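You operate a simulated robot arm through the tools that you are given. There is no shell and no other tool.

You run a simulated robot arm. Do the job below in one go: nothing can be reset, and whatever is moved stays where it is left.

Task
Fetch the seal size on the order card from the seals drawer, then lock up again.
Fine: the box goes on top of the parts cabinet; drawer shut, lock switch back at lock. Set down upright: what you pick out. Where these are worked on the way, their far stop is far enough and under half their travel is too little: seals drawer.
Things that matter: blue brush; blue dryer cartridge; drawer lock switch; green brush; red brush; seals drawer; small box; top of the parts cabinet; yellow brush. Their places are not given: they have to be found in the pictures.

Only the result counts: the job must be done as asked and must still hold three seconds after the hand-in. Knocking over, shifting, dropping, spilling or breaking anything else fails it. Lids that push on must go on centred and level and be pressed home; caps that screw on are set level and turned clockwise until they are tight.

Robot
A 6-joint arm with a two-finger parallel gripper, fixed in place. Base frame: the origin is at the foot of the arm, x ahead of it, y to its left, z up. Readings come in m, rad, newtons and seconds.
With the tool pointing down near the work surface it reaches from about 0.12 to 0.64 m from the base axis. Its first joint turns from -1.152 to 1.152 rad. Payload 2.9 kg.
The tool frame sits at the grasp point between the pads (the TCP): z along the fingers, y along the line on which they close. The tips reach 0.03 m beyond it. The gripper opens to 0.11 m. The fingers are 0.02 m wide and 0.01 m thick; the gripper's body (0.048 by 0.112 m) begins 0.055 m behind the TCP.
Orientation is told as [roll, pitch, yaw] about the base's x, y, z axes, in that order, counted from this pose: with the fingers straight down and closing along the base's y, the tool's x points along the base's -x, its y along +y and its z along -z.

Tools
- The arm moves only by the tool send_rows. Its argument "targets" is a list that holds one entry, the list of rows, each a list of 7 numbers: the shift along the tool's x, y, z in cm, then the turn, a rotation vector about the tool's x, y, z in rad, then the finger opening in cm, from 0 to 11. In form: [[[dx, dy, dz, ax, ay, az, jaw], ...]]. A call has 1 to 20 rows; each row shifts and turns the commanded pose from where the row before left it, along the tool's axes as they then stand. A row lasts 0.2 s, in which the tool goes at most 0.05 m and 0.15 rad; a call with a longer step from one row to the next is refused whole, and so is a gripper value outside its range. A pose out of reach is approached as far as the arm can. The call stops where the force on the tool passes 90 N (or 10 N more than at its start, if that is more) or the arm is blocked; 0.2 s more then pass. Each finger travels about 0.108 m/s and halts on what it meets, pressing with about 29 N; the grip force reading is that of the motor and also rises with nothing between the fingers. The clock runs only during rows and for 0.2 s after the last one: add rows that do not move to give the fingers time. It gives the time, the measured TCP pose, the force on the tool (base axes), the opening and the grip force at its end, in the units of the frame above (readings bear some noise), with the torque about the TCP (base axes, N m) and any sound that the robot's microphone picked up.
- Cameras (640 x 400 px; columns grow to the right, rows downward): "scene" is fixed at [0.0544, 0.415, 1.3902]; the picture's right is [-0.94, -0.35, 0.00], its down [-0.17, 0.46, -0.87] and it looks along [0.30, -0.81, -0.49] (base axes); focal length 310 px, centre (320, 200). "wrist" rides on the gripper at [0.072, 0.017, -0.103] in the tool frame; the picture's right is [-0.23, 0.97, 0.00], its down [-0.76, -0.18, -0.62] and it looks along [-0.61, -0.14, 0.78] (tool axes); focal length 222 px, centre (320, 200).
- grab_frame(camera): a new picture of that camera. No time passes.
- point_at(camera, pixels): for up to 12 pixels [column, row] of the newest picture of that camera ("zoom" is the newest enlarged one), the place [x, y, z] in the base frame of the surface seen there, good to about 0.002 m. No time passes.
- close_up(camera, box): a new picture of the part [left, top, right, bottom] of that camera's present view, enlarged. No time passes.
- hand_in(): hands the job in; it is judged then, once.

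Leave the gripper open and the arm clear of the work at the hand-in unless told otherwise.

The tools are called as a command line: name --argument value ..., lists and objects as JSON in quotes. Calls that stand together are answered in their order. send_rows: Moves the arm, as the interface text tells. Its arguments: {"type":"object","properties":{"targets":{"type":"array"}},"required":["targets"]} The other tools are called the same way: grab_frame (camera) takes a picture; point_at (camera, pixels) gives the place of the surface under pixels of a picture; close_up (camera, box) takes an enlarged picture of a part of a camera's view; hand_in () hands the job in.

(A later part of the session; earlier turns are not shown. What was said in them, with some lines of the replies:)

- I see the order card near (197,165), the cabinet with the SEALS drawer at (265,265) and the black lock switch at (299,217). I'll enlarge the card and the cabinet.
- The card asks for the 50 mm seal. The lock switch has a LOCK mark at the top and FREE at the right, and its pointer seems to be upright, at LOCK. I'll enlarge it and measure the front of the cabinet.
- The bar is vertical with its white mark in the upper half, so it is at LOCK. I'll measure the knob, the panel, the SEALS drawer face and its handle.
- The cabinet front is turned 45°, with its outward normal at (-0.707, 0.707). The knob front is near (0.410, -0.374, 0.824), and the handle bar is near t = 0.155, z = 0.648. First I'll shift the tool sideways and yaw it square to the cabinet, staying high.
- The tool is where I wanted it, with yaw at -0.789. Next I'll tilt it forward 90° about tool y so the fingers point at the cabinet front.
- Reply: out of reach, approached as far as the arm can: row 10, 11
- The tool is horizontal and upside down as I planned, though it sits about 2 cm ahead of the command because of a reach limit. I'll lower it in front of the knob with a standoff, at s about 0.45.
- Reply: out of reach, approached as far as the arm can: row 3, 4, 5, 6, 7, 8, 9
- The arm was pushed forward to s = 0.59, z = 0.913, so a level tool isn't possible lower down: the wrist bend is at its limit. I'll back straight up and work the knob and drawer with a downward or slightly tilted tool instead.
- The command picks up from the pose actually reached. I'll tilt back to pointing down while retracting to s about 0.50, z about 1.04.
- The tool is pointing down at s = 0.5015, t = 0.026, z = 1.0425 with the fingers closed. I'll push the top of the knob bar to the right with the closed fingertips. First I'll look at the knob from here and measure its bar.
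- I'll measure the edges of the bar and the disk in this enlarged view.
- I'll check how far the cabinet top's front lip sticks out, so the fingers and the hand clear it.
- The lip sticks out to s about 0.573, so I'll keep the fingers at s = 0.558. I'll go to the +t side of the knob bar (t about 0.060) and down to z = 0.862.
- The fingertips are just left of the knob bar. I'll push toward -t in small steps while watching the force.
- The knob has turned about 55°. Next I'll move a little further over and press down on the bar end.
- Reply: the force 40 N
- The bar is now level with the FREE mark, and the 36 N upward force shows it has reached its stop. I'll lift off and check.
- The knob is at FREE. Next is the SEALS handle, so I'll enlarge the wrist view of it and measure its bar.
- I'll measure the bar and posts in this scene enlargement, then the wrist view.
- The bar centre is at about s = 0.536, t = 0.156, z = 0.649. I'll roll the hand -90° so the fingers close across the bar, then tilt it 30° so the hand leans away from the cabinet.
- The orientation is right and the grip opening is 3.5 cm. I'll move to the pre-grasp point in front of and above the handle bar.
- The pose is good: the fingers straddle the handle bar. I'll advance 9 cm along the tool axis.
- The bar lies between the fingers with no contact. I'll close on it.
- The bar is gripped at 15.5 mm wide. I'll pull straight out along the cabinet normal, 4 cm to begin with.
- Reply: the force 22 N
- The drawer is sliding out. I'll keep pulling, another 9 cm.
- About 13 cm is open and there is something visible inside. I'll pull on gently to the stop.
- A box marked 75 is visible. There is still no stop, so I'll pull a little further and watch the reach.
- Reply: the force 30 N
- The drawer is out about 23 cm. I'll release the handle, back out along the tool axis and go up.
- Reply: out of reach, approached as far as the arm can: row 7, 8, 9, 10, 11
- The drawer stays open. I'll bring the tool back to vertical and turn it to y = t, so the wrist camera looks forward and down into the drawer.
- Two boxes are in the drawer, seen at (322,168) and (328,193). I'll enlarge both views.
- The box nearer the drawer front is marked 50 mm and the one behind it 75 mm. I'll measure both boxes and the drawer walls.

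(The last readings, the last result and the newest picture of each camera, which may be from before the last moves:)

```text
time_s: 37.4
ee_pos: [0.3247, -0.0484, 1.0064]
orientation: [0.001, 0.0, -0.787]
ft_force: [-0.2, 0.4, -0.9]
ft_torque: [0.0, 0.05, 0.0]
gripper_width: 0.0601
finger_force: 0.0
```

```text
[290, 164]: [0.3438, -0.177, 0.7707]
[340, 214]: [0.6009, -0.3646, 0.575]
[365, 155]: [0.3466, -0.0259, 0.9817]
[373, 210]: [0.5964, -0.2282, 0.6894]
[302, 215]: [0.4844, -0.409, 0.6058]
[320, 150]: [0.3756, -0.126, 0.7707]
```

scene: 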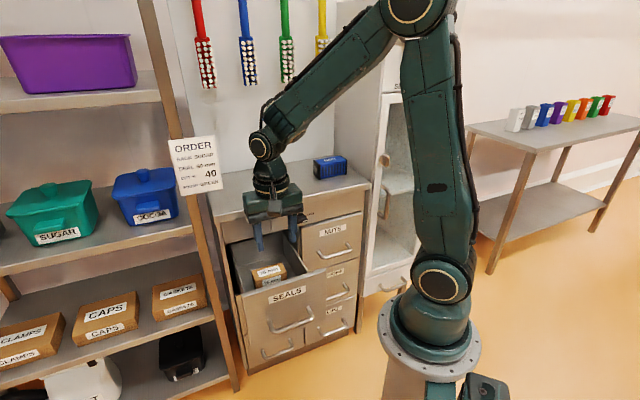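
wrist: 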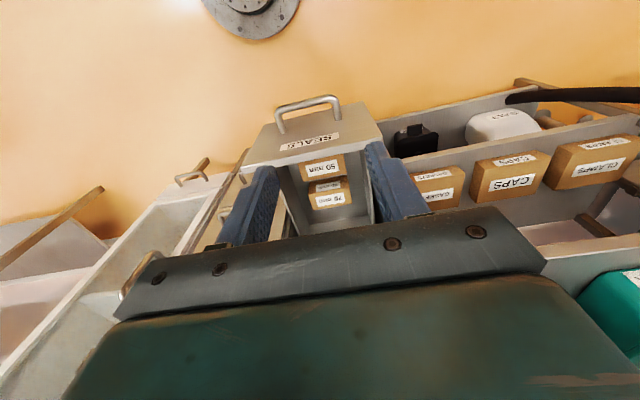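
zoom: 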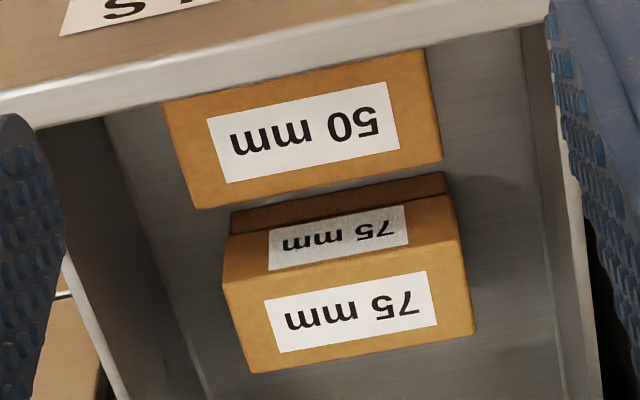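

The 50 mm box spans s = 0.438–0.489 and t = 0.102–0.208, with its top at z = 0.640 and the drawer floor at 0.575. I'll grip it across its 5 cm side, but first I'll check the side-wall tops and the cabinet top's extent.

point_at --camera "scene" --pixels '[[306, 271], [245, 289], [300, 262], [238, 260], [318, 272], [330, 170], [320, 178], [300, 185], [348, 172], [325, 163], [335, 156], [260, 200]]'

close_up --camera "scene" --box '[200, 140, 380, 243]'

```text
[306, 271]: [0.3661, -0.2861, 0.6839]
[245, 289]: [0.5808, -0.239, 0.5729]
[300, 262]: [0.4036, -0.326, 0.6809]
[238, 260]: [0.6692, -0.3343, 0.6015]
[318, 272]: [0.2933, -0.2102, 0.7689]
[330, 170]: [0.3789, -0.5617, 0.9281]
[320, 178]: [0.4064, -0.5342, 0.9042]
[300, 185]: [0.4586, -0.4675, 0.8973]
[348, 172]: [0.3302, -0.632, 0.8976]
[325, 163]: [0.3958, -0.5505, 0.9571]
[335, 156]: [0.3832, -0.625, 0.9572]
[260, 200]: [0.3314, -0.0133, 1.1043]
```

```text
3.56 times, centred on (290, 192) of scene
```

zoom: 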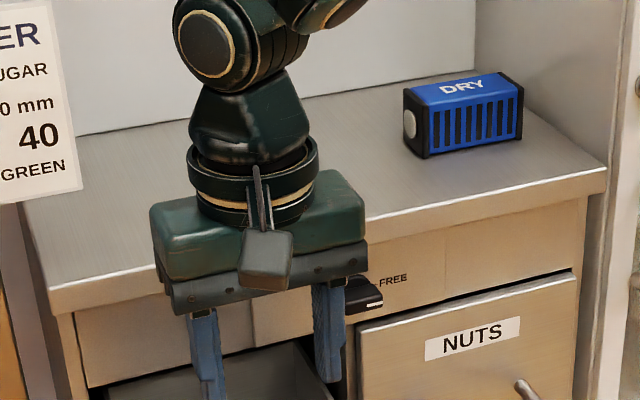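

The side walls are low, with tops at 0.683, so the hand clears. I'll roll the hand -90° again and move over the 50 mm box, opened to 8 cm.

send_rows --targets '[[[0, 0, 0, 0, 0, -0.1428, 6], [0, 0, 0, 0, 0, -0.1428, 7], [0, 0, 0, 0, 0, -0.1428, 8], [0, 0, 0, 0, 0, -0.1428, 8], [0, 0, 0, 0, 0, -0.1428, 8], [0, 0, 0, 0, 0, -0.1428, 8], [0, 0, 0, 0, 0, -0.1428, 8], [0, 0, 0, 0, 0, -0.1428, 8], [0, 0, 0, 0, 0, -0.1428, 8], [0, 0, 0, 0, 0, -0.1428, 8], [0, 0, 0, 0, 0, -0.1428, 8], [0.81, -4.0, 0, 0, 0, 0, 8], [0.81, -4.0, 0, 0, 0, 0, 8], [0.81, -4.0, 0, 0, 0, 0, 8], [0.81, -4.0, 0, 0, 0, 0, 8], [0.81, -4.0, 0, 0, 0, 0, 8], [0, 0, 4, 0, 0, 0, 8], [0, 0, 4, 0, 0, 0, 8], [0, 0, 4, 0, 0, 0, 8], [0, 0, 0, 0, 0, 0, 8]]]'

grab_frame --camera "wrist"

grab_frame --camera "scene"

```text
time_s: 41.6
ee_pos: [0.4377, -0.2218, 0.8865]
orientation: [0.001, 0.0, 0.787]
ft_force: [0.5, 0.1, 0.2]
ft_torque: [-0.01, 0.0, 0.0]
gripper_width: 0.0799
finger_force: 0.2
```

```text
taken
```

wrist: 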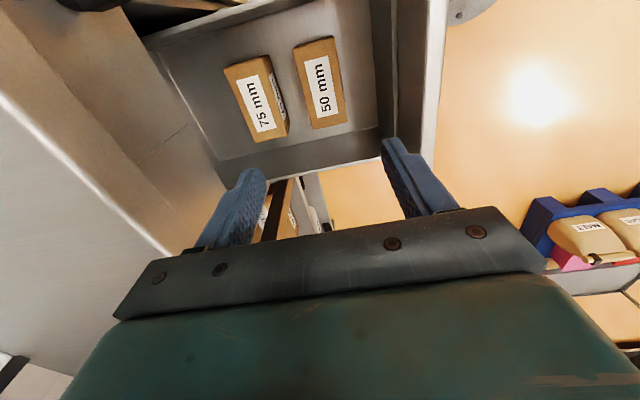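

```text
taken
```

scene: 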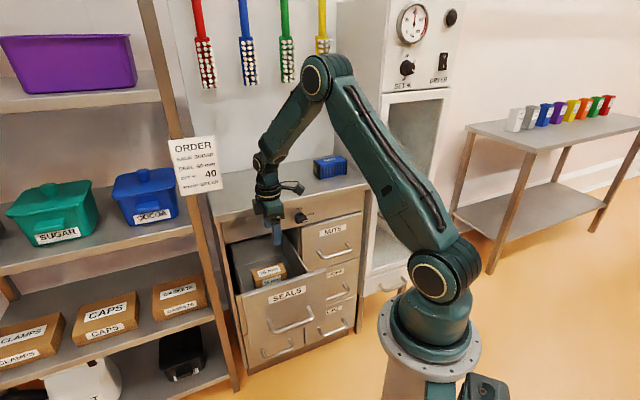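

From this side I'll confirm the box positions before going down.

close_up --camera "wrist" --box '[210, 20, 370, 145]'

point_at --camera "wrist" --pixels '[[296, 48], [330, 39], [342, 121], [313, 126], [318, 85], [285, 132], [262, 58], [228, 68]]'

```text
3.20 times, centred on (290, 82) of wrist
```

zoom: 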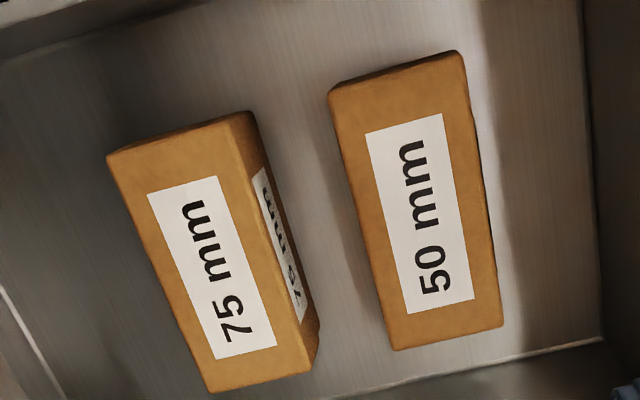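

```text
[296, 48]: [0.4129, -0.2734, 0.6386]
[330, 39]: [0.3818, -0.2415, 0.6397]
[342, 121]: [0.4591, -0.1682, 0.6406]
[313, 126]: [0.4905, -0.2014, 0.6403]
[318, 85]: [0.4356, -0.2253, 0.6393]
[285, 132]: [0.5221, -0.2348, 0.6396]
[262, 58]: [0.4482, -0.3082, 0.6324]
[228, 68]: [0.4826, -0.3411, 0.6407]
```

The 50 mm box centre is at s = 0.4645, t = 0.152, right under the tool. I'll descend to z = 0.62 with the fingers straddling it.

send_rows --targets '[[[0, 0.2, 4, 0, 0, 0, 8], [0, 0, 4, 0, 0, 0, 8], [0, 0, 4, 0, 0, 0, 8], [0, 0, 4, 0, 0, 0, 8], [0, 0, 3, 0, 0, 0, 8], [0, 0, 3, 0, 0, 0, 8], [0, 0, 2.5, 0, 0, 0, 8], [0, 0, 2.1, 0, 0, 0, 8], [0, 0, 0, 0, 0, 0, 8]]]'

grab_frame --camera "wrist"

close_up --camera "scene" --box '[210, 210, 330, 285]'

```text
time_s: 43.6
ee_pos: [0.436, -0.2185, 0.6196]
orientation: [0.0, 0.001, 0.784]
ft_force: [0.0, 0.3, 0.1]
ft_torque: [-0.01, 0.0, -0.01]
gripper_width: 0.0799
finger_force: 0.0
```

```text
taken
```

wrist: 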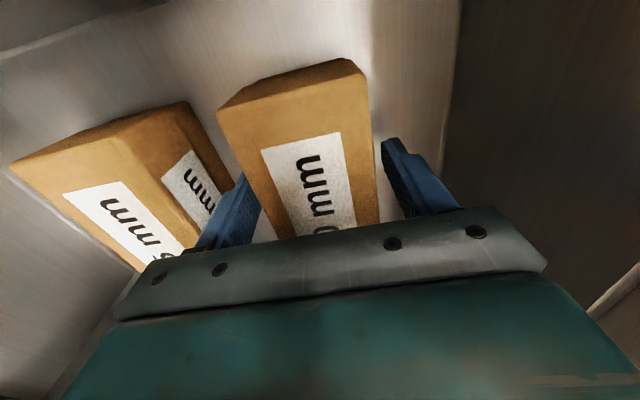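

```text
5.33 times, centred on (270, 248) of scene
```

zoom: 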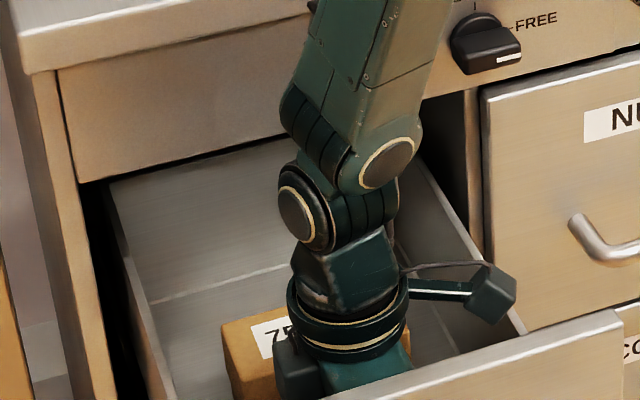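

The fingers straddle the 50 mm box without touching anything. I'll close the grip.

send_rows --targets '[[[0, 0, 0, 0, 0, 0, 6], [0, 0, 0, 0, 0, 0, 5], [0, 0, 0, 0, 0, 0, 4], [0, 0, 0, 0, 0, 0, 4], [0, 0, 0, 0, 0, 0, 4]]]'

```text
time_s: 44.8
ee_pos: [0.4358, -0.2177, 0.6193]
orientation: [-0.001, 0.001, 0.785]
ft_force: [0.3, -0.3, -0.2]
ft_torque: [-0.05, 0.0, 0.0]
gripper_width: 0.0576
finger_force: 29.0
```

The grip holds at 57.6 mm with 29 N. I'll lift slowly and check.

send_rows --targets '[[[0, 0, -1, 0, 0, 0, 3], [0, 0, -1.5, 0, 0, 0, 3], [0, 0, -2, 0, 0, 0, 3], [0, 0, -3, 0, 0, 0, 3], [0, 0, -3, 0, 0, 0, 3], [0, 0, 0, 0, 0, 0, 3]]]'

grab_frame --camera "wrist"

close_up --camera "scene" --box '[210, 210, 330, 285]'

```text
time_s: 46.2
ee_pos: [0.4366, -0.2182, 0.7241]
orientation: [-0.001, 0.001, 0.786]
ft_force: [0.8, -0.8, -1.8]
ft_torque: [-0.01, 0.01, 0.01]
gripper_width: 0.0578
finger_force: 29.0
```

```text
taken
```

wrist: 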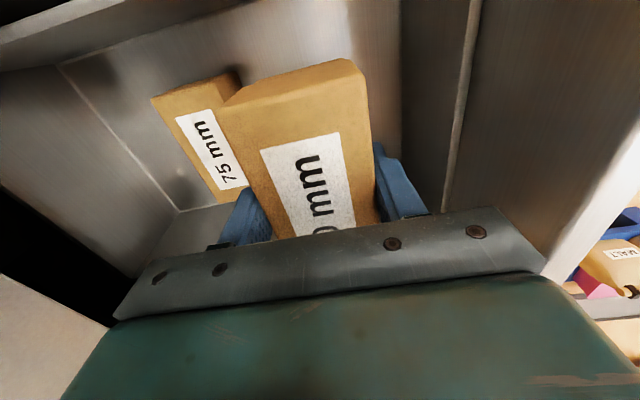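

```text
5.33 times, centred on (270, 248) of scene
```

zoom: 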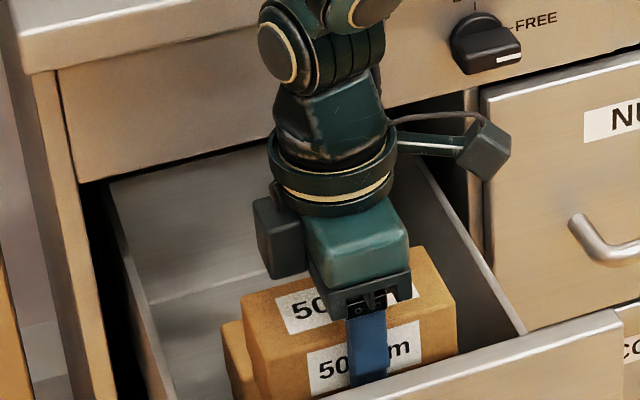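

The 50 mm box is held upright and clear. I'll lift it to z = 1.0, then carry it over the cabinet top to s = 0.615, t = 0.06.

send_rows --targets '[[[0, 0, -3.95, 0, 0, 0, 3], [0, 0, -3.95, 0, 0, 0, 3], [0, 0, -3.95, 0, 0, 0, 3], [0, 0, -3.95, 0, 0, 0, 3], [0, 0, -3.95, 0, 0, 0, 3], [0, 0, -3.95, 0, 0, 0, 3], [0, 0, -3.95, 0, 0, 0, 3], [0, 0, 0, 0, 0, 0, 3], [1.86, -3.01, 0, 0, 0, 0, 3], [1.86, -3.01, 0, 0, 0, 0, 3], [1.86, -3.01, 0, 0, 0, 0, 3], [1.86, -3.01, 0, 0, 0, 0, 3], [1.86, -3.01, 0, 0, 0, 0, 3], [0, 0, 0, 0, 0, 0, 3]]]'

grab_frame --camera "scene"

grab_frame --camera "wrist"

```text
time_s: 49.2
ee_pos: [0.4768, -0.3905, 1.0009]
orientation: [-0.001, 0.001, 0.785]
ft_force: [-0.8, -0.9, -0.9]
ft_torque: [-0.02, 0.0, 0.02]
gripper_width: 0.0577
finger_force: 29.2
```

```text
taken
```

scene: 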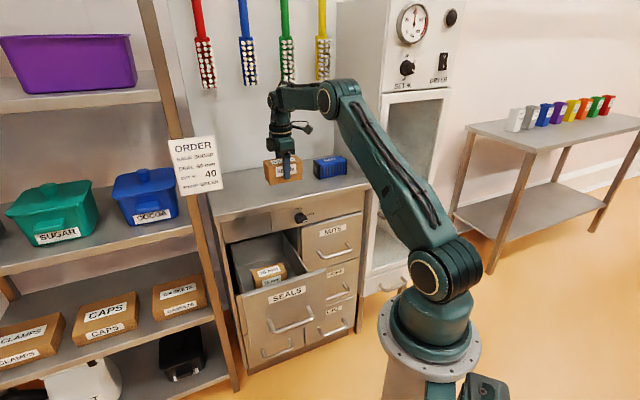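

```text
taken
```

wrist: 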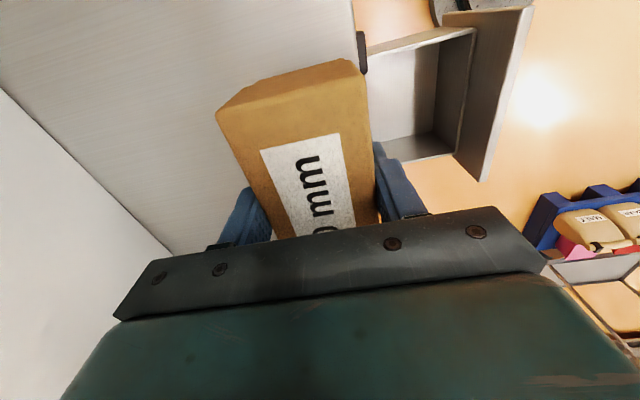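

The box is about 1 cm inside the front edge. I'll move it 1.5 cm deeper and lower it to just above the top.

send_rows --targets '[[[0, -1.5, 0, 0, 0, 0, 3], [0, 0, 2, 0, 0, 0, 3], [0, 0, 2, 0, 0, 0, 3], [0, 0, 1, 0, 0, 0, 3], [0, 0, 0.4, 0, 0, 0, 3], [0, 0, 0, 0, 0, 0, 3]]]'

close_up --camera "scene" --box '[240, 140, 336, 200]'

```text
time_s: 50.6
ee_pos: [0.4863, -0.4012, 0.9479]
orientation: [0.0, 0.001, 0.786]
ft_force: [-0.8, -0.9, -2.0]
ft_torque: [-0.01, -0.01, 0.02]
gripper_width: 0.0577
finger_force: 29.4
```

```text
6.67 times, centred on (288, 170) of scene
```

zoom: 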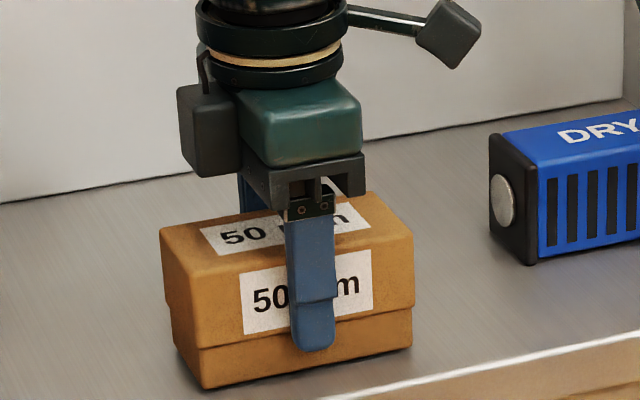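

The box is just above the surface. I'll lower it in 1 mm steps until contact.

send_rows --targets '[[[0, 0, 0.15, 0, 0, 0, 3], [0, 0, 0.15, 0, 0, 0, 3], [0, 0, 0, 0, 0, 0, 3]]]'

```text
time_s: 51.4
ee_pos: [0.4874, -0.4012, 0.9461]
orientation: [0.0, 0.0, 0.785]
ft_force: [-2.0, 0.9, 4.6]
ft_torque: [0.17, 0.2, 0.07]
gripper_width: 0.0581
finger_force: 29.4
```

There is about 6 N of contact, so the box is resting on the top. I'll press a hair more, then open the fingers and lift away.

send_rows --targets '[[[0, 0, 0.05, 0, 0, 0, 3], [0, 0, 0, 0, 0, 0, 5.9], [0, 0, 0, 0, 0, 0, 6.5], [0, 0, 0, 0, 0, 0, 8], [0, 0, 0, 0, 0, 0, 8], [0, 0, 0, 0, 0, 0, 8]]]'

close_up --camera "scene" --box '[240, 140, 336, 200]'

```text
time_s: 52.8
ee_pos: [0.4863, -0.4009, 0.9443]
orientation: [0.001, 0.0, 0.784]
ft_force: [0.5, -0.3, 0.8]
ft_torque: [0.0, -0.02, 0.01]
gripper_width: 0.08
finger_force: 0.1
```

```text
6.67 times, centred on (288, 170) of scene
```

zoom: 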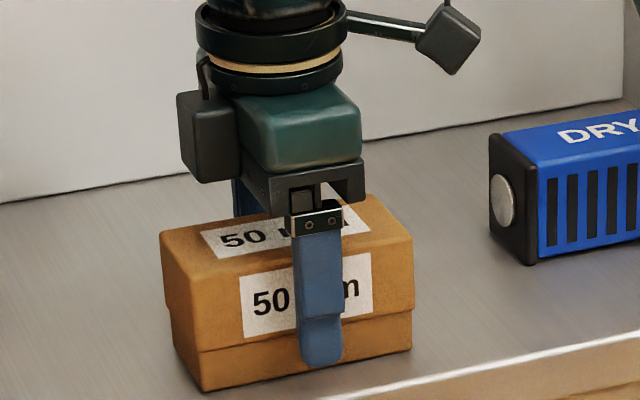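

The box stands free on the top. I'll lift straight up, then retreat from over the cabinet and close the fingers.

send_rows --targets '[[[0, 0, -2, 0, 0, 0, 8], [0, 0, -4, 0, 0, 0, 8], [0, 0, -4, 0, 0, 0, 8], [0, 0, -2, 0, 0, 0, 8], [-1.6, 4, 0, 0, 0, 0, 6], [-1.6, 4, 0, 0, 0, 0, 4], [-1.6, 4, 0, 0, 0, 0, 2], [-1.6, 4, 0, 0, 0, 0, 0], [-1.6, 4, 0, 0, 0, 0, 0], [-1.5, 4, 0, 0, 0, 0, 0], [0, 4, 0, 0, 0, 0, 0], [0, 4, 0, 0, 0, 0, 0], [0, 0, 0, 0, 0, 0, 0]]]'

grab_frame --camera "scene"

```text
time_s: 55.6
ee_pos: [0.3261, -0.1059, 1.0644]
orientation: [0.0, 0.0, 0.785]
ft_force: [0.3, 0.9, 0.1]
ft_torque: [0.0, -0.02, -0.03]
gripper_width: 0.0
finger_force: 28.6
```

```text
taken
```

scene: 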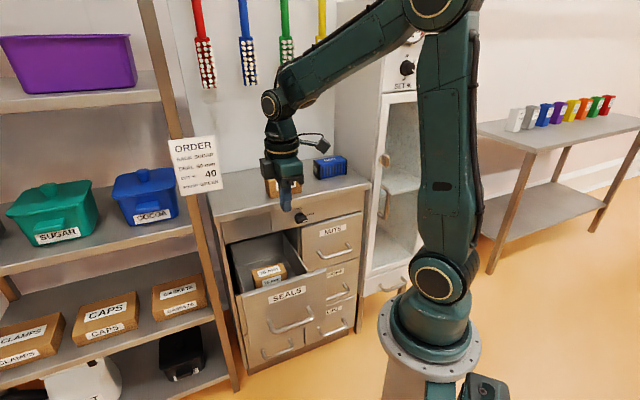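

The box is on top and the drawer is open with the 75 mm box still inside. To shut it, I'll roll to y = t with closed fingers, tilt about 23° and push on the drawer face above the handle.

send_rows --targets '[[[0, 0, 0, 0, 0, 0.1428, 0], [0, 0, 0, 0, 0, 0.1428, 0], [0, 0, 0, 0, 0, 0.1428, 0], [0, 0, 0, 0, 0, 0.1428, 0], [0, 0, 0, 0, 0, 0.1428, 0], [0, 0, 0, 0, 0, 0.1428, 0], [0, 0, 0, 0, 0, 0.1428, 0], [0, 0, 0, 0, 0, 0.1428, 0], [0, 0, 0, 0, 0, 0.1428, 0], [0, 0, 0, 0, 0, 0.1428, 0], [0, 0, 0, 0, 0, 0.1428, 0], [0, 0, 4, 0, 0, 0, 0], [0, 0, 4, 0, 0, 0, 0], [0, 0, 4, 0, 0, 0, 0], [0, 0, 4, 0, 0, 0, 0], [0, 0, 0, 0, -0.1333, 0, 0], [0, 0, 0, 0, -0.1333, 0, 0], [0, 0, 0, 0, -0.1333, 0, 0], [0, 0, 0, 0, 0, 0, 0]]]'

grab_frame --camera "scene"

grab_frame --camera "wrist"

```text
time_s: 59.6
ee_pos: [0.3281, -0.1073, 0.9035]
orientation: [0.002, -0.401, -0.786]
ft_force: [0.0, 0.8, 1.0]
ft_torque: [0.02, -0.04, -0.01]
gripper_width: 0.0
finger_force: 28.8
```

```text
taken
```

scene: 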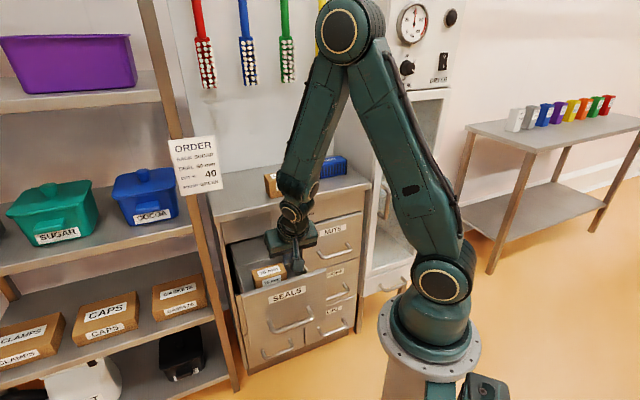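

```text
taken
```

wrist: 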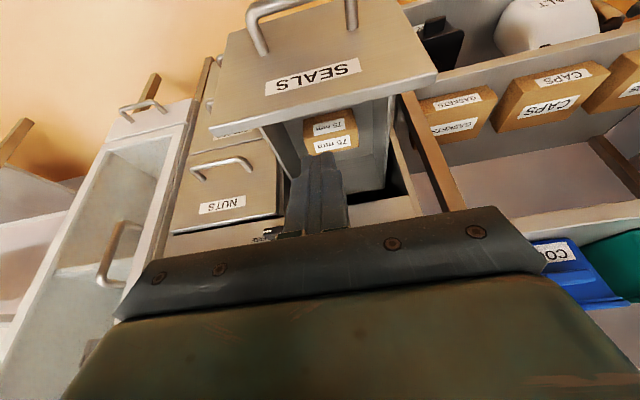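

The pose was reached. I'll go down in front of the drawer face to z about 0.735.

send_rows --targets '[[[1.825, 0, 3.8, 0, 0, 0, 0], [1.825, 0, 3.8, 0, 0, 0, 0], [1.825, 0, 3.8, 0, 0, 0, 0], [1.825, 0, 3.8, 0, 0, 0, 0], [0, 0, 0, 0, 0, 0, 0]]]'

close_up --camera "scene" --box '[220, 220, 348, 300]'

```text
time_s: 60.8
ee_pos: [0.3257, -0.1019, 0.7351]
orientation: [-0.002, -0.402, -0.786]
ft_force: [0.5, -0.4, -0.1]
ft_torque: [-0.03, 0.03, 0.01]
gripper_width: 0.0
finger_force: 29.0
```

```text
5.00 times, centred on (284, 260) of scene
```

zoom: 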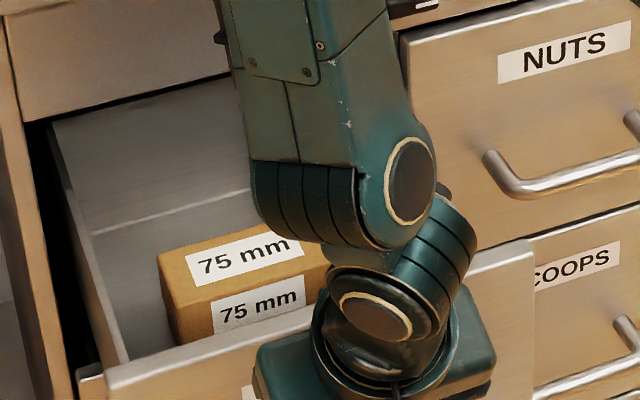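

The fingers are ahead of the drawer face. I'll push the drawer in along the cabinet normal at a steady moderate pace.

send_rows --targets '[[[-0.92, 0, 0.39, 0, 0, 0, 0], [-0.92, 0, 0.39, 0, 0, 0, 0], [-0.92, 0, 0.39, 0, 0, 0, 0], [-0.92, 0, 0.39, 0, 0, 0, 0], [-1.2, 0, 0.507, 0, 0, 0, 0], [-1.2, 0, 0.507, 0, 0, 0, 0], [-1.2, 0, 0.507, 0, 0, 0, 0], [-1.2, 0, 0.507, 0, 0, 0, 0], [-1.2, 0, 0.507, 0, 0, 0, 0], [-1.2, 0, 0.507, 0, 0, 0, 0], [-1.2, 0, 0.507, 0, 0, 0, 0], [-1.2, 0, 0.507, 0, 0, 0, 0], [-1.2, 0, 0.507, 0, 0, 0, 0], [-0.92, 0, 0.39, 0, 0, 0, 0], [0, 0, 0, 0, 0, 0, 0]]]'

grab_frame --camera "scene"

```text
time_s: 64.0
ee_pos: [0.4403, -0.2199, 0.7358]
orientation: [-0.001, -0.399, -0.786]
ft_force: [-0.6, 0.2, -0.5]
ft_torque: [0.01, 0.02, -0.02]
gripper_width: 0.0
finger_force: 29.2
```

```text
taken
```

scene: 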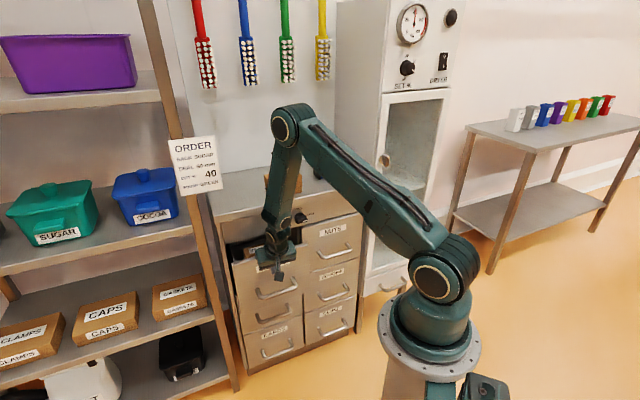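

The drawer is closing, with about 9.5 cm to go. I'll push on, then slow near the end.

send_rows --targets '[[[-1.1, 0, 0.465, 0, 0, 0, 0], [-1.1, 0, 0.465, 0, 0, 0, 0], [-1.1, 0, 0.465, 0, 0, 0, 0], [-1.1, 0, 0.465, 0, 0, 0, 0], [-1.1, 0, 0.465, 0, 0, 0, 0], [-0.92, 0, 0.39, 0, 0, 0, 0], [-0.92, 0, 0.39, 0, 0, 0, 0], [-0.46, 0, 0.195, 0, 0, 0, 0], [0, 0, 0, 0, 0, 0, 0]]]'

close_up --camera "scene" --box '[210, 200, 338, 280]'

```text
time_s: 66.0
ee_pos: [0.5011, -0.2798, 0.7366]
orientation: [0.001, -0.4, -0.785]
ft_force: [0.3, 0.8, -0.1]
ft_torque: [0.01, -0.01, -0.05]
gripper_width: 0.0
finger_force: 29.2
```

```text
5.00 times, centred on (274, 240) of scene
```

zoom: 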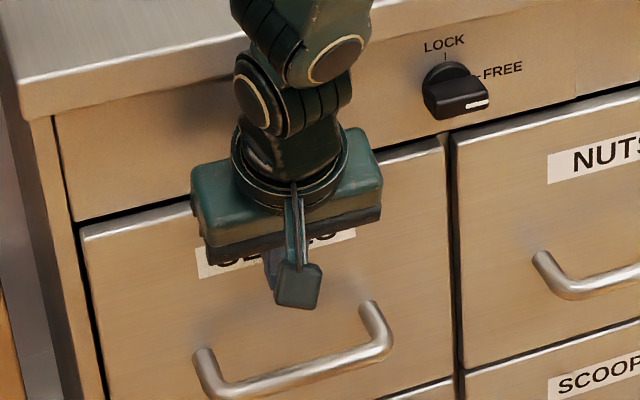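

The drawer is nearly home. I'll make the last small steps until the force rises.

send_rows --targets '[[[-0.37, 0, 0.156, 0, 0, 0, 0], [-0.37, 0, 0.156, 0, 0, 0, 0], [-0.28, 0, 0.117, 0, 0, 0, 0], [0, 0, 0, 0, 0, 0, 0]]]'

close_up --camera "scene" --box '[210, 200, 338, 280]'

```text
time_s: 67.0
ee_pos: [0.505, -0.2852, 0.7327]
orientation: [-0.002, -0.39, -0.784]
ft_force: [-22.6, 21.7, 8.4]
ft_torque: [0.42, 0.36, -0.01]
gripper_width: 0.0001
finger_force: 29.0
```

```text
5.00 times, centred on (274, 240) of scene
```

zoom: 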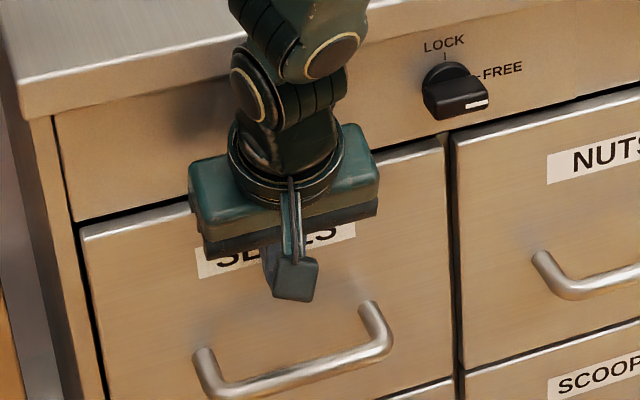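

With about 31 N against it, the drawer is at its closed stop. I'll back off, go up, and check the drawer and box.

send_rows --targets '[[[0.92, 0, -0.39, 0, 0, 0, 0], [3.2, 0, -1.36, 0, 0, 0, 0], [3.2, 0, -1.36, 0, 0, 0, 0], [3.2, 0, -1.36, 0, 0, 0, 0], [-1.44, 0, -3.41, 0, 0, 0, 0], [-1.44, 0, -3.41, 0, 0, 0, 0], [-1.44, 0, -3.41, 0, 0, 0, 0], [-1.44, 0, -3.41, 0, 0, 0, 0], [-1.44, 0, -3.41, 0, 0, 0, 0], [-1.44, 0, -3.41, 0, 0, 0, 0], [0, 0, 0, 0, 0, 0, 0]]]'

grab_frame --camera "scene"

grab_frame --camera "wrist"

```text
time_s: 69.4
ee_pos: [0.4275, -0.2078, 0.9587]
orientation: [0.0, -0.401, -0.785]
ft_force: [0.2, -0.4, -0.7]
ft_torque: [0.02, 0.06, -0.01]
gripper_width: 0.0
finger_force: 29.3
```

```text
taken
```

scene: 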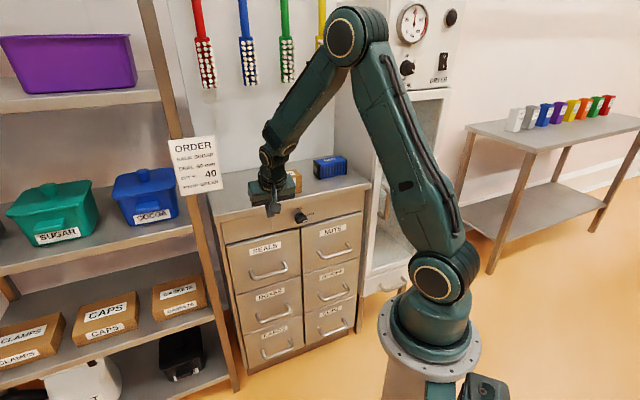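

```text
taken
```

wrist: 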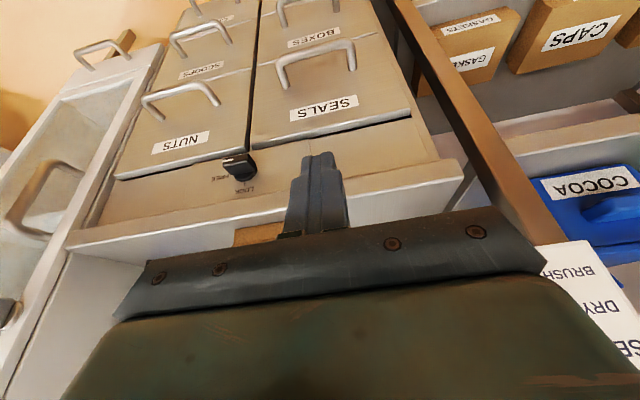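

The drawer is closed flush and the box is untouched. Now I'll move above the left (+t) end of the level knob bar with a slight tilt, to press it down toward LOCK.

send_rows --targets '[[[0, 0, 0, 0, 0.1, 0, 0], [-2.17, -2.66, 1.42, 0, 0, 0, 0], [-2.17, -2.66, 1.42, 0, 0, 0, 0], [-2.17, -2.66, 1.42, 0, 0, 0, 0], [-2.17, -2.66, 1.42, 0, 0, 0, 0], [0, 0, 0, 0, 0, 0, 0], [0.74, 0, 2.39, 0, 0, 0, 0], [0.74, 0, 2.39, 0, 0, 0, 0], [0, 0, 0, 0, 0, 0, 0]]]'

close_up --camera "scene" --box '[250, 170, 346, 230]'

grab_frame --camera "wrist"

```text
time_s: 71.4
ee_pos: [0.4233, -0.3542, 0.8769]
orientation: [0.002, -0.3, -0.784]
ft_force: [-0.7, -0.4, 0.3]
ft_torque: [0.02, 0.02, -0.01]
gripper_width: 0.0
finger_force: 29.0
```

```text
6.67 times, centred on (298, 200) of scene
```

zoom: 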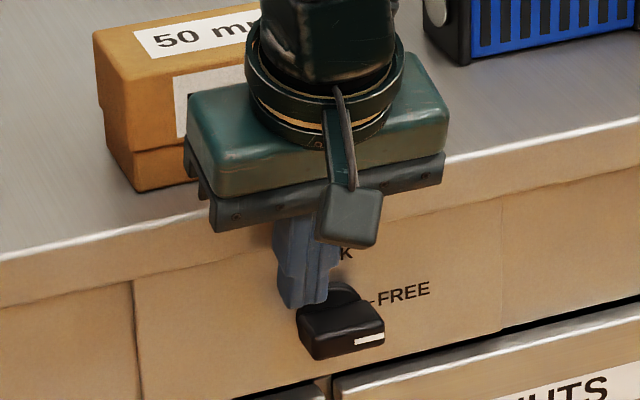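

```text
taken
```

wrist: 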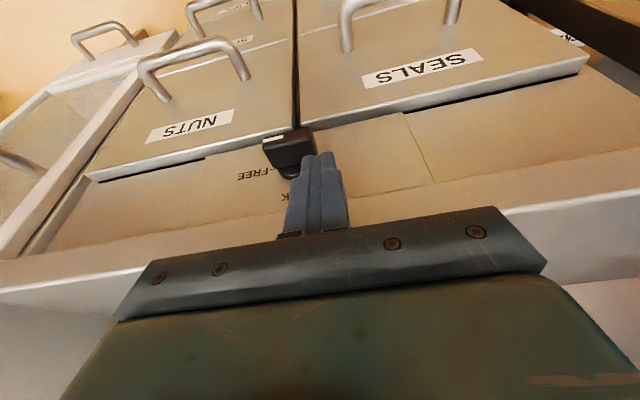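

The tip is over the left end of the bar. I'll press down in 5 mm steps.

send_rows --targets '[[[0.296, 0, 0.955, 0, 0, 0, 0], [0.296, 0, 0.955, 0, 0, 0, 0], [0.148, 0, 0.478, 0, 0, 0, 0], [0.148, 0, 0.478, 0, 0, 0, 0], [0.148, 0, 0.478, 0, 0, 0, 0], [0, 0, 0, 0, 0, 0, 0]]]'

close_up --camera "scene" --box '[250, 170, 346, 230]'

```text
time_s: 72.8
ee_pos: [0.4238, -0.3533, 0.8436]
orientation: [-0.001, -0.296, -0.786]
ft_force: [-0.3, 2.6, 0.7]
ft_torque: [0.03, -0.01, 0.01]
gripper_width: 0.0
finger_force: 29.3
```

```text
6.67 times, centred on (298, 200) of scene
```

zoom: 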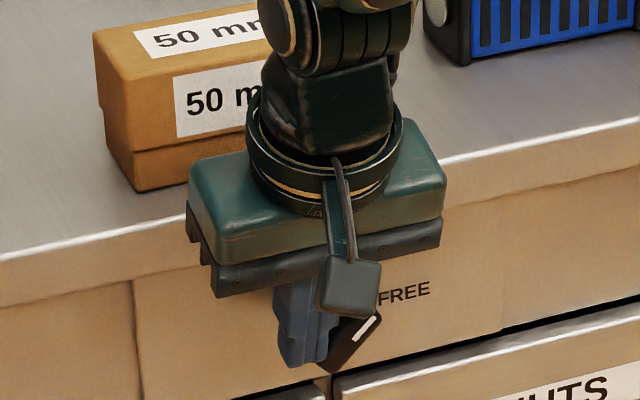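

The knob has turned past halfway. I'll go slightly further down, then push the lower end sideways toward LOCK.

send_rows --targets '[[[0.118, 0, 0.382, 0, 0, 0, 0], [0.089, -0.1, 0.287, 0, 0, 0, 0], [0.06, -0.2, 0.19, 0, 0, 0, 0], [0.03, -0.2, 0.1, 0, 0, 0, 0], [0, -0.1, 0, 0, 0, 0, 0], [0, 0, 0, 0, 0, 0, 0]]]'

close_up --camera "scene" --box '[250, 170, 346, 230]'

grab_frame --camera "wrist"

```text
time_s: 74.2
ee_pos: [0.4181, -0.3567, 0.8328]
orientation: [-0.003, -0.298, -0.786]
ft_force: [1.8, 2.7, -0.5]
ft_torque: [0.04, -0.02, 0.03]
gripper_width: 0.0002
finger_force: 29.5
```

```text
6.67 times, centred on (298, 200) of scene
```

zoom: 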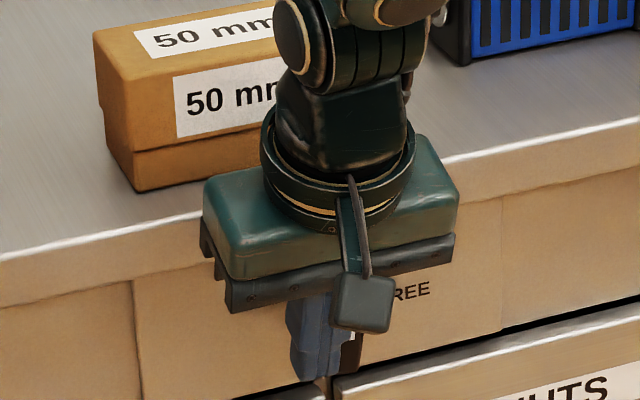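

```text
taken
```

wrist: 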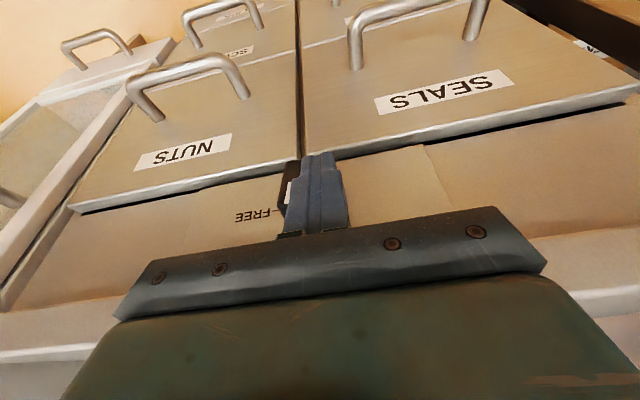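

The knob is nearly vertical and the force is still low. I'll push a few more millimetres until the stop is felt.

send_rows --targets '[[[0, -0.1, 0, 0, 0, 0, 0], [0, -0.1, 0, 0, 0, 0, 0], [0, 0, 0, 0, 0, 0, 0]]]'

close_up --camera "wrist" --box '[256, 140, 384, 240]'

```text
time_s: 75.0
ee_pos: [0.4187, -0.3569, 0.8338]
orientation: [0.002, -0.298, -0.782]
ft_force: [7.7, 15.9, 0.7]
ft_torque: [0.23, -0.15, 0.02]
gripper_width: 0.0
finger_force: 29.1
```

```text
4.00 times, centred on (320, 190) of wrist
```

zoom: 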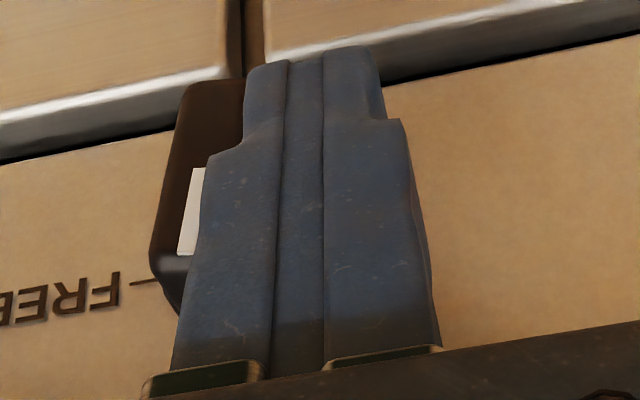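

About 18 N of resistance is building, so it is at the stop. I'll press 1 mm more, then move away left, outward and up.

send_rows --targets '[[[0, -0.12, 0, 0, 0, 0, 0], [0, 0, 0, 0, 0, 0, 0], [0, 0.5, 0, 0, 0, 0, 0], [0, 1.0, 0, 0, 0, 0, 0], [2.87, 0, -0.89, 0, 0, 0, 0], [3.82, 0, -1.18, 0, 0, 0, 0], [3.82, 0, -1.18, 0, 0, 0, 2], [-1.18, 0, -3.82, 0, 0, 0, 4], [-1.18, 0, -3.82, 0, 0, 0, 6], [-1.18, 0, -3.82, 0, 0, 0, 8], [-1.18, 0, -3.82, 0, 0, 0, 8], [-1.18, 0, -3.82, 0, 0, 0, 8], [0, 0, 0, 0, 0, 0, 8]]]'

close_up --camera "scene" --box '[270, 200, 334, 240]'

grab_frame --camera "scene"

grab_frame --camera "wrist"

```text
time_s: 77.8
ee_pos: [0.3498, -0.272, 1.036]
orientation: [-0.002, -0.3, -0.784]
ft_force: [-0.4, -0.3, -0.7]
ft_torque: [0.01, 0.02, 0.04]
gripper_width: 0.0803
finger_force: 0.1
```

```text
10.00 times, centred on (302, 220) of scene
```

zoom: 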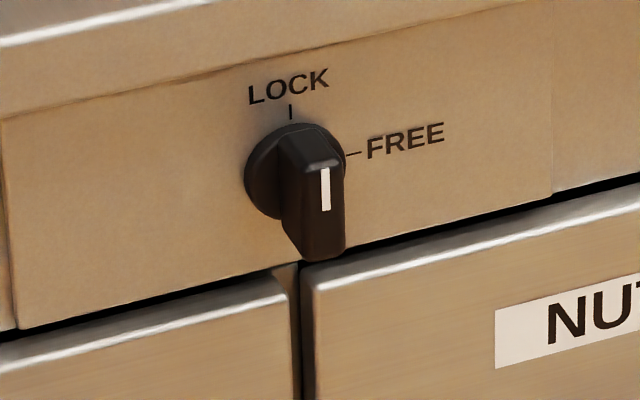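

```text
taken
```

scene: 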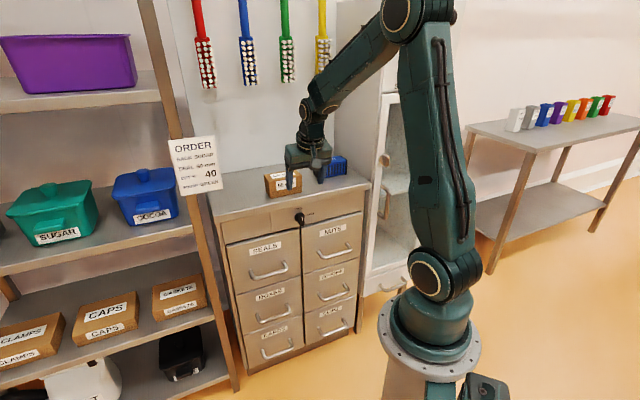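

```text
taken
```

wrist: 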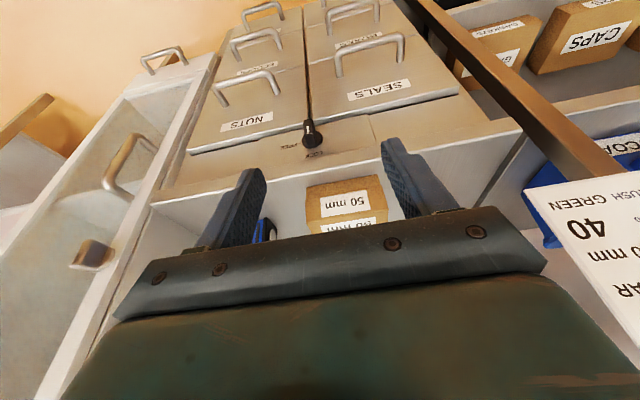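

The knob is back at LOCK, just as it was at the start. I'll check that the SEALS drawer face is flush and see how the box stands.

point_at --camera "scene" --pixels '[[235, 252], [293, 237], [235, 290], [295, 272], [340, 225], [320, 265], [283, 175], [272, 192], [302, 187]]'

close_up --camera "scene" --box '[210, 160, 370, 260]'

```text
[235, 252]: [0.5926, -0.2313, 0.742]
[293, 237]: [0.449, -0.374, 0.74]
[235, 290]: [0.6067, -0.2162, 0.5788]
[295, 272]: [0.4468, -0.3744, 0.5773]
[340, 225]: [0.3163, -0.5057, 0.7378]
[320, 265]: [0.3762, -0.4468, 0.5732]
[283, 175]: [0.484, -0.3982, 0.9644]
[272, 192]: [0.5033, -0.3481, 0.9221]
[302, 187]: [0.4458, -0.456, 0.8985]
```

```text
4.00 times, centred on (290, 210) of scene
```

zoom: 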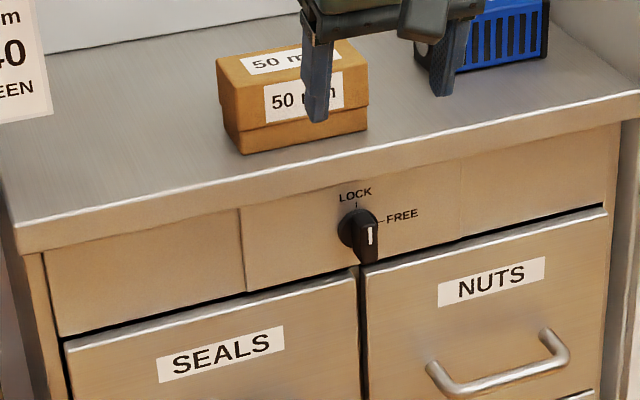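

The drawer face is at s about 0.582, level with the NUTS drawer. The 50 mm box stands upright on top and the switch is at LOCK. I'll raise the open gripper a little more and let things settle.

send_rows --targets '[[[1.9, 0, -3, 0, 0, 0, 8], [1.9, 0, -3, 0, 0, 0, 8], [0, 0, 0, 0, 0, 0, 8], [0, 0, 0, 0, 0, 0, 8]]]'

grab_frame --camera "scene"

```text
time_s: 78.8
ee_pos: [0.3107, -0.2329, 1.0815]
orientation: [0.002, -0.301, -0.785]
ft_force: [-0.5, 0.5, 0.7]
ft_torque: [-0.01, -0.02, 0.03]
gripper_width: 0.0799
finger_force: 0.0
```

```text
taken
```

scene: 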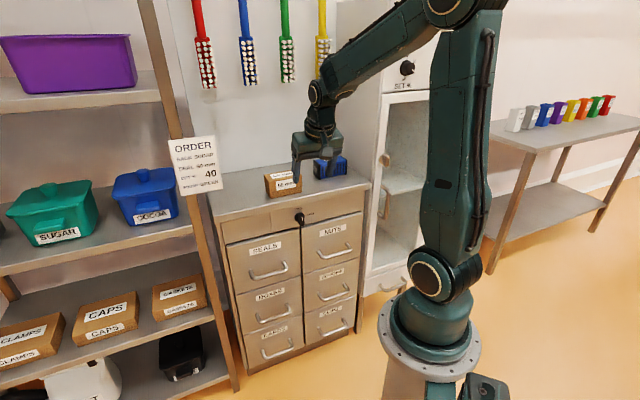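

The last picture shows everything in place: the 50 mm box on the cabinet top, the drawer shut, the switch at LOCK, and the arm clear with the gripper open. I'm handing in.

hand_in

```text
The job is handed in.
```

The 50 mm seal box the order card asks for is now upright on top of the parts cabinet. The seals drawer is shut and the lock switch is back at LOCK.

- **Drawer:** its face measures level with the NUTS drawer beside it. The 75 mm box is still inside.
- **Lock switch:** I turned it with the closed fingertips, to FREE and then back. It met its stop both times, and at LOCK it looks the same as in the first picture.
- **Box:** it was set down gently, a few centimetres in from the cabinet's front edge. The blue dryer cartridge next to it was not touched.

At the hand-in the gripper was open and the arm was clear of the cabinet. I have not seen the judged result.
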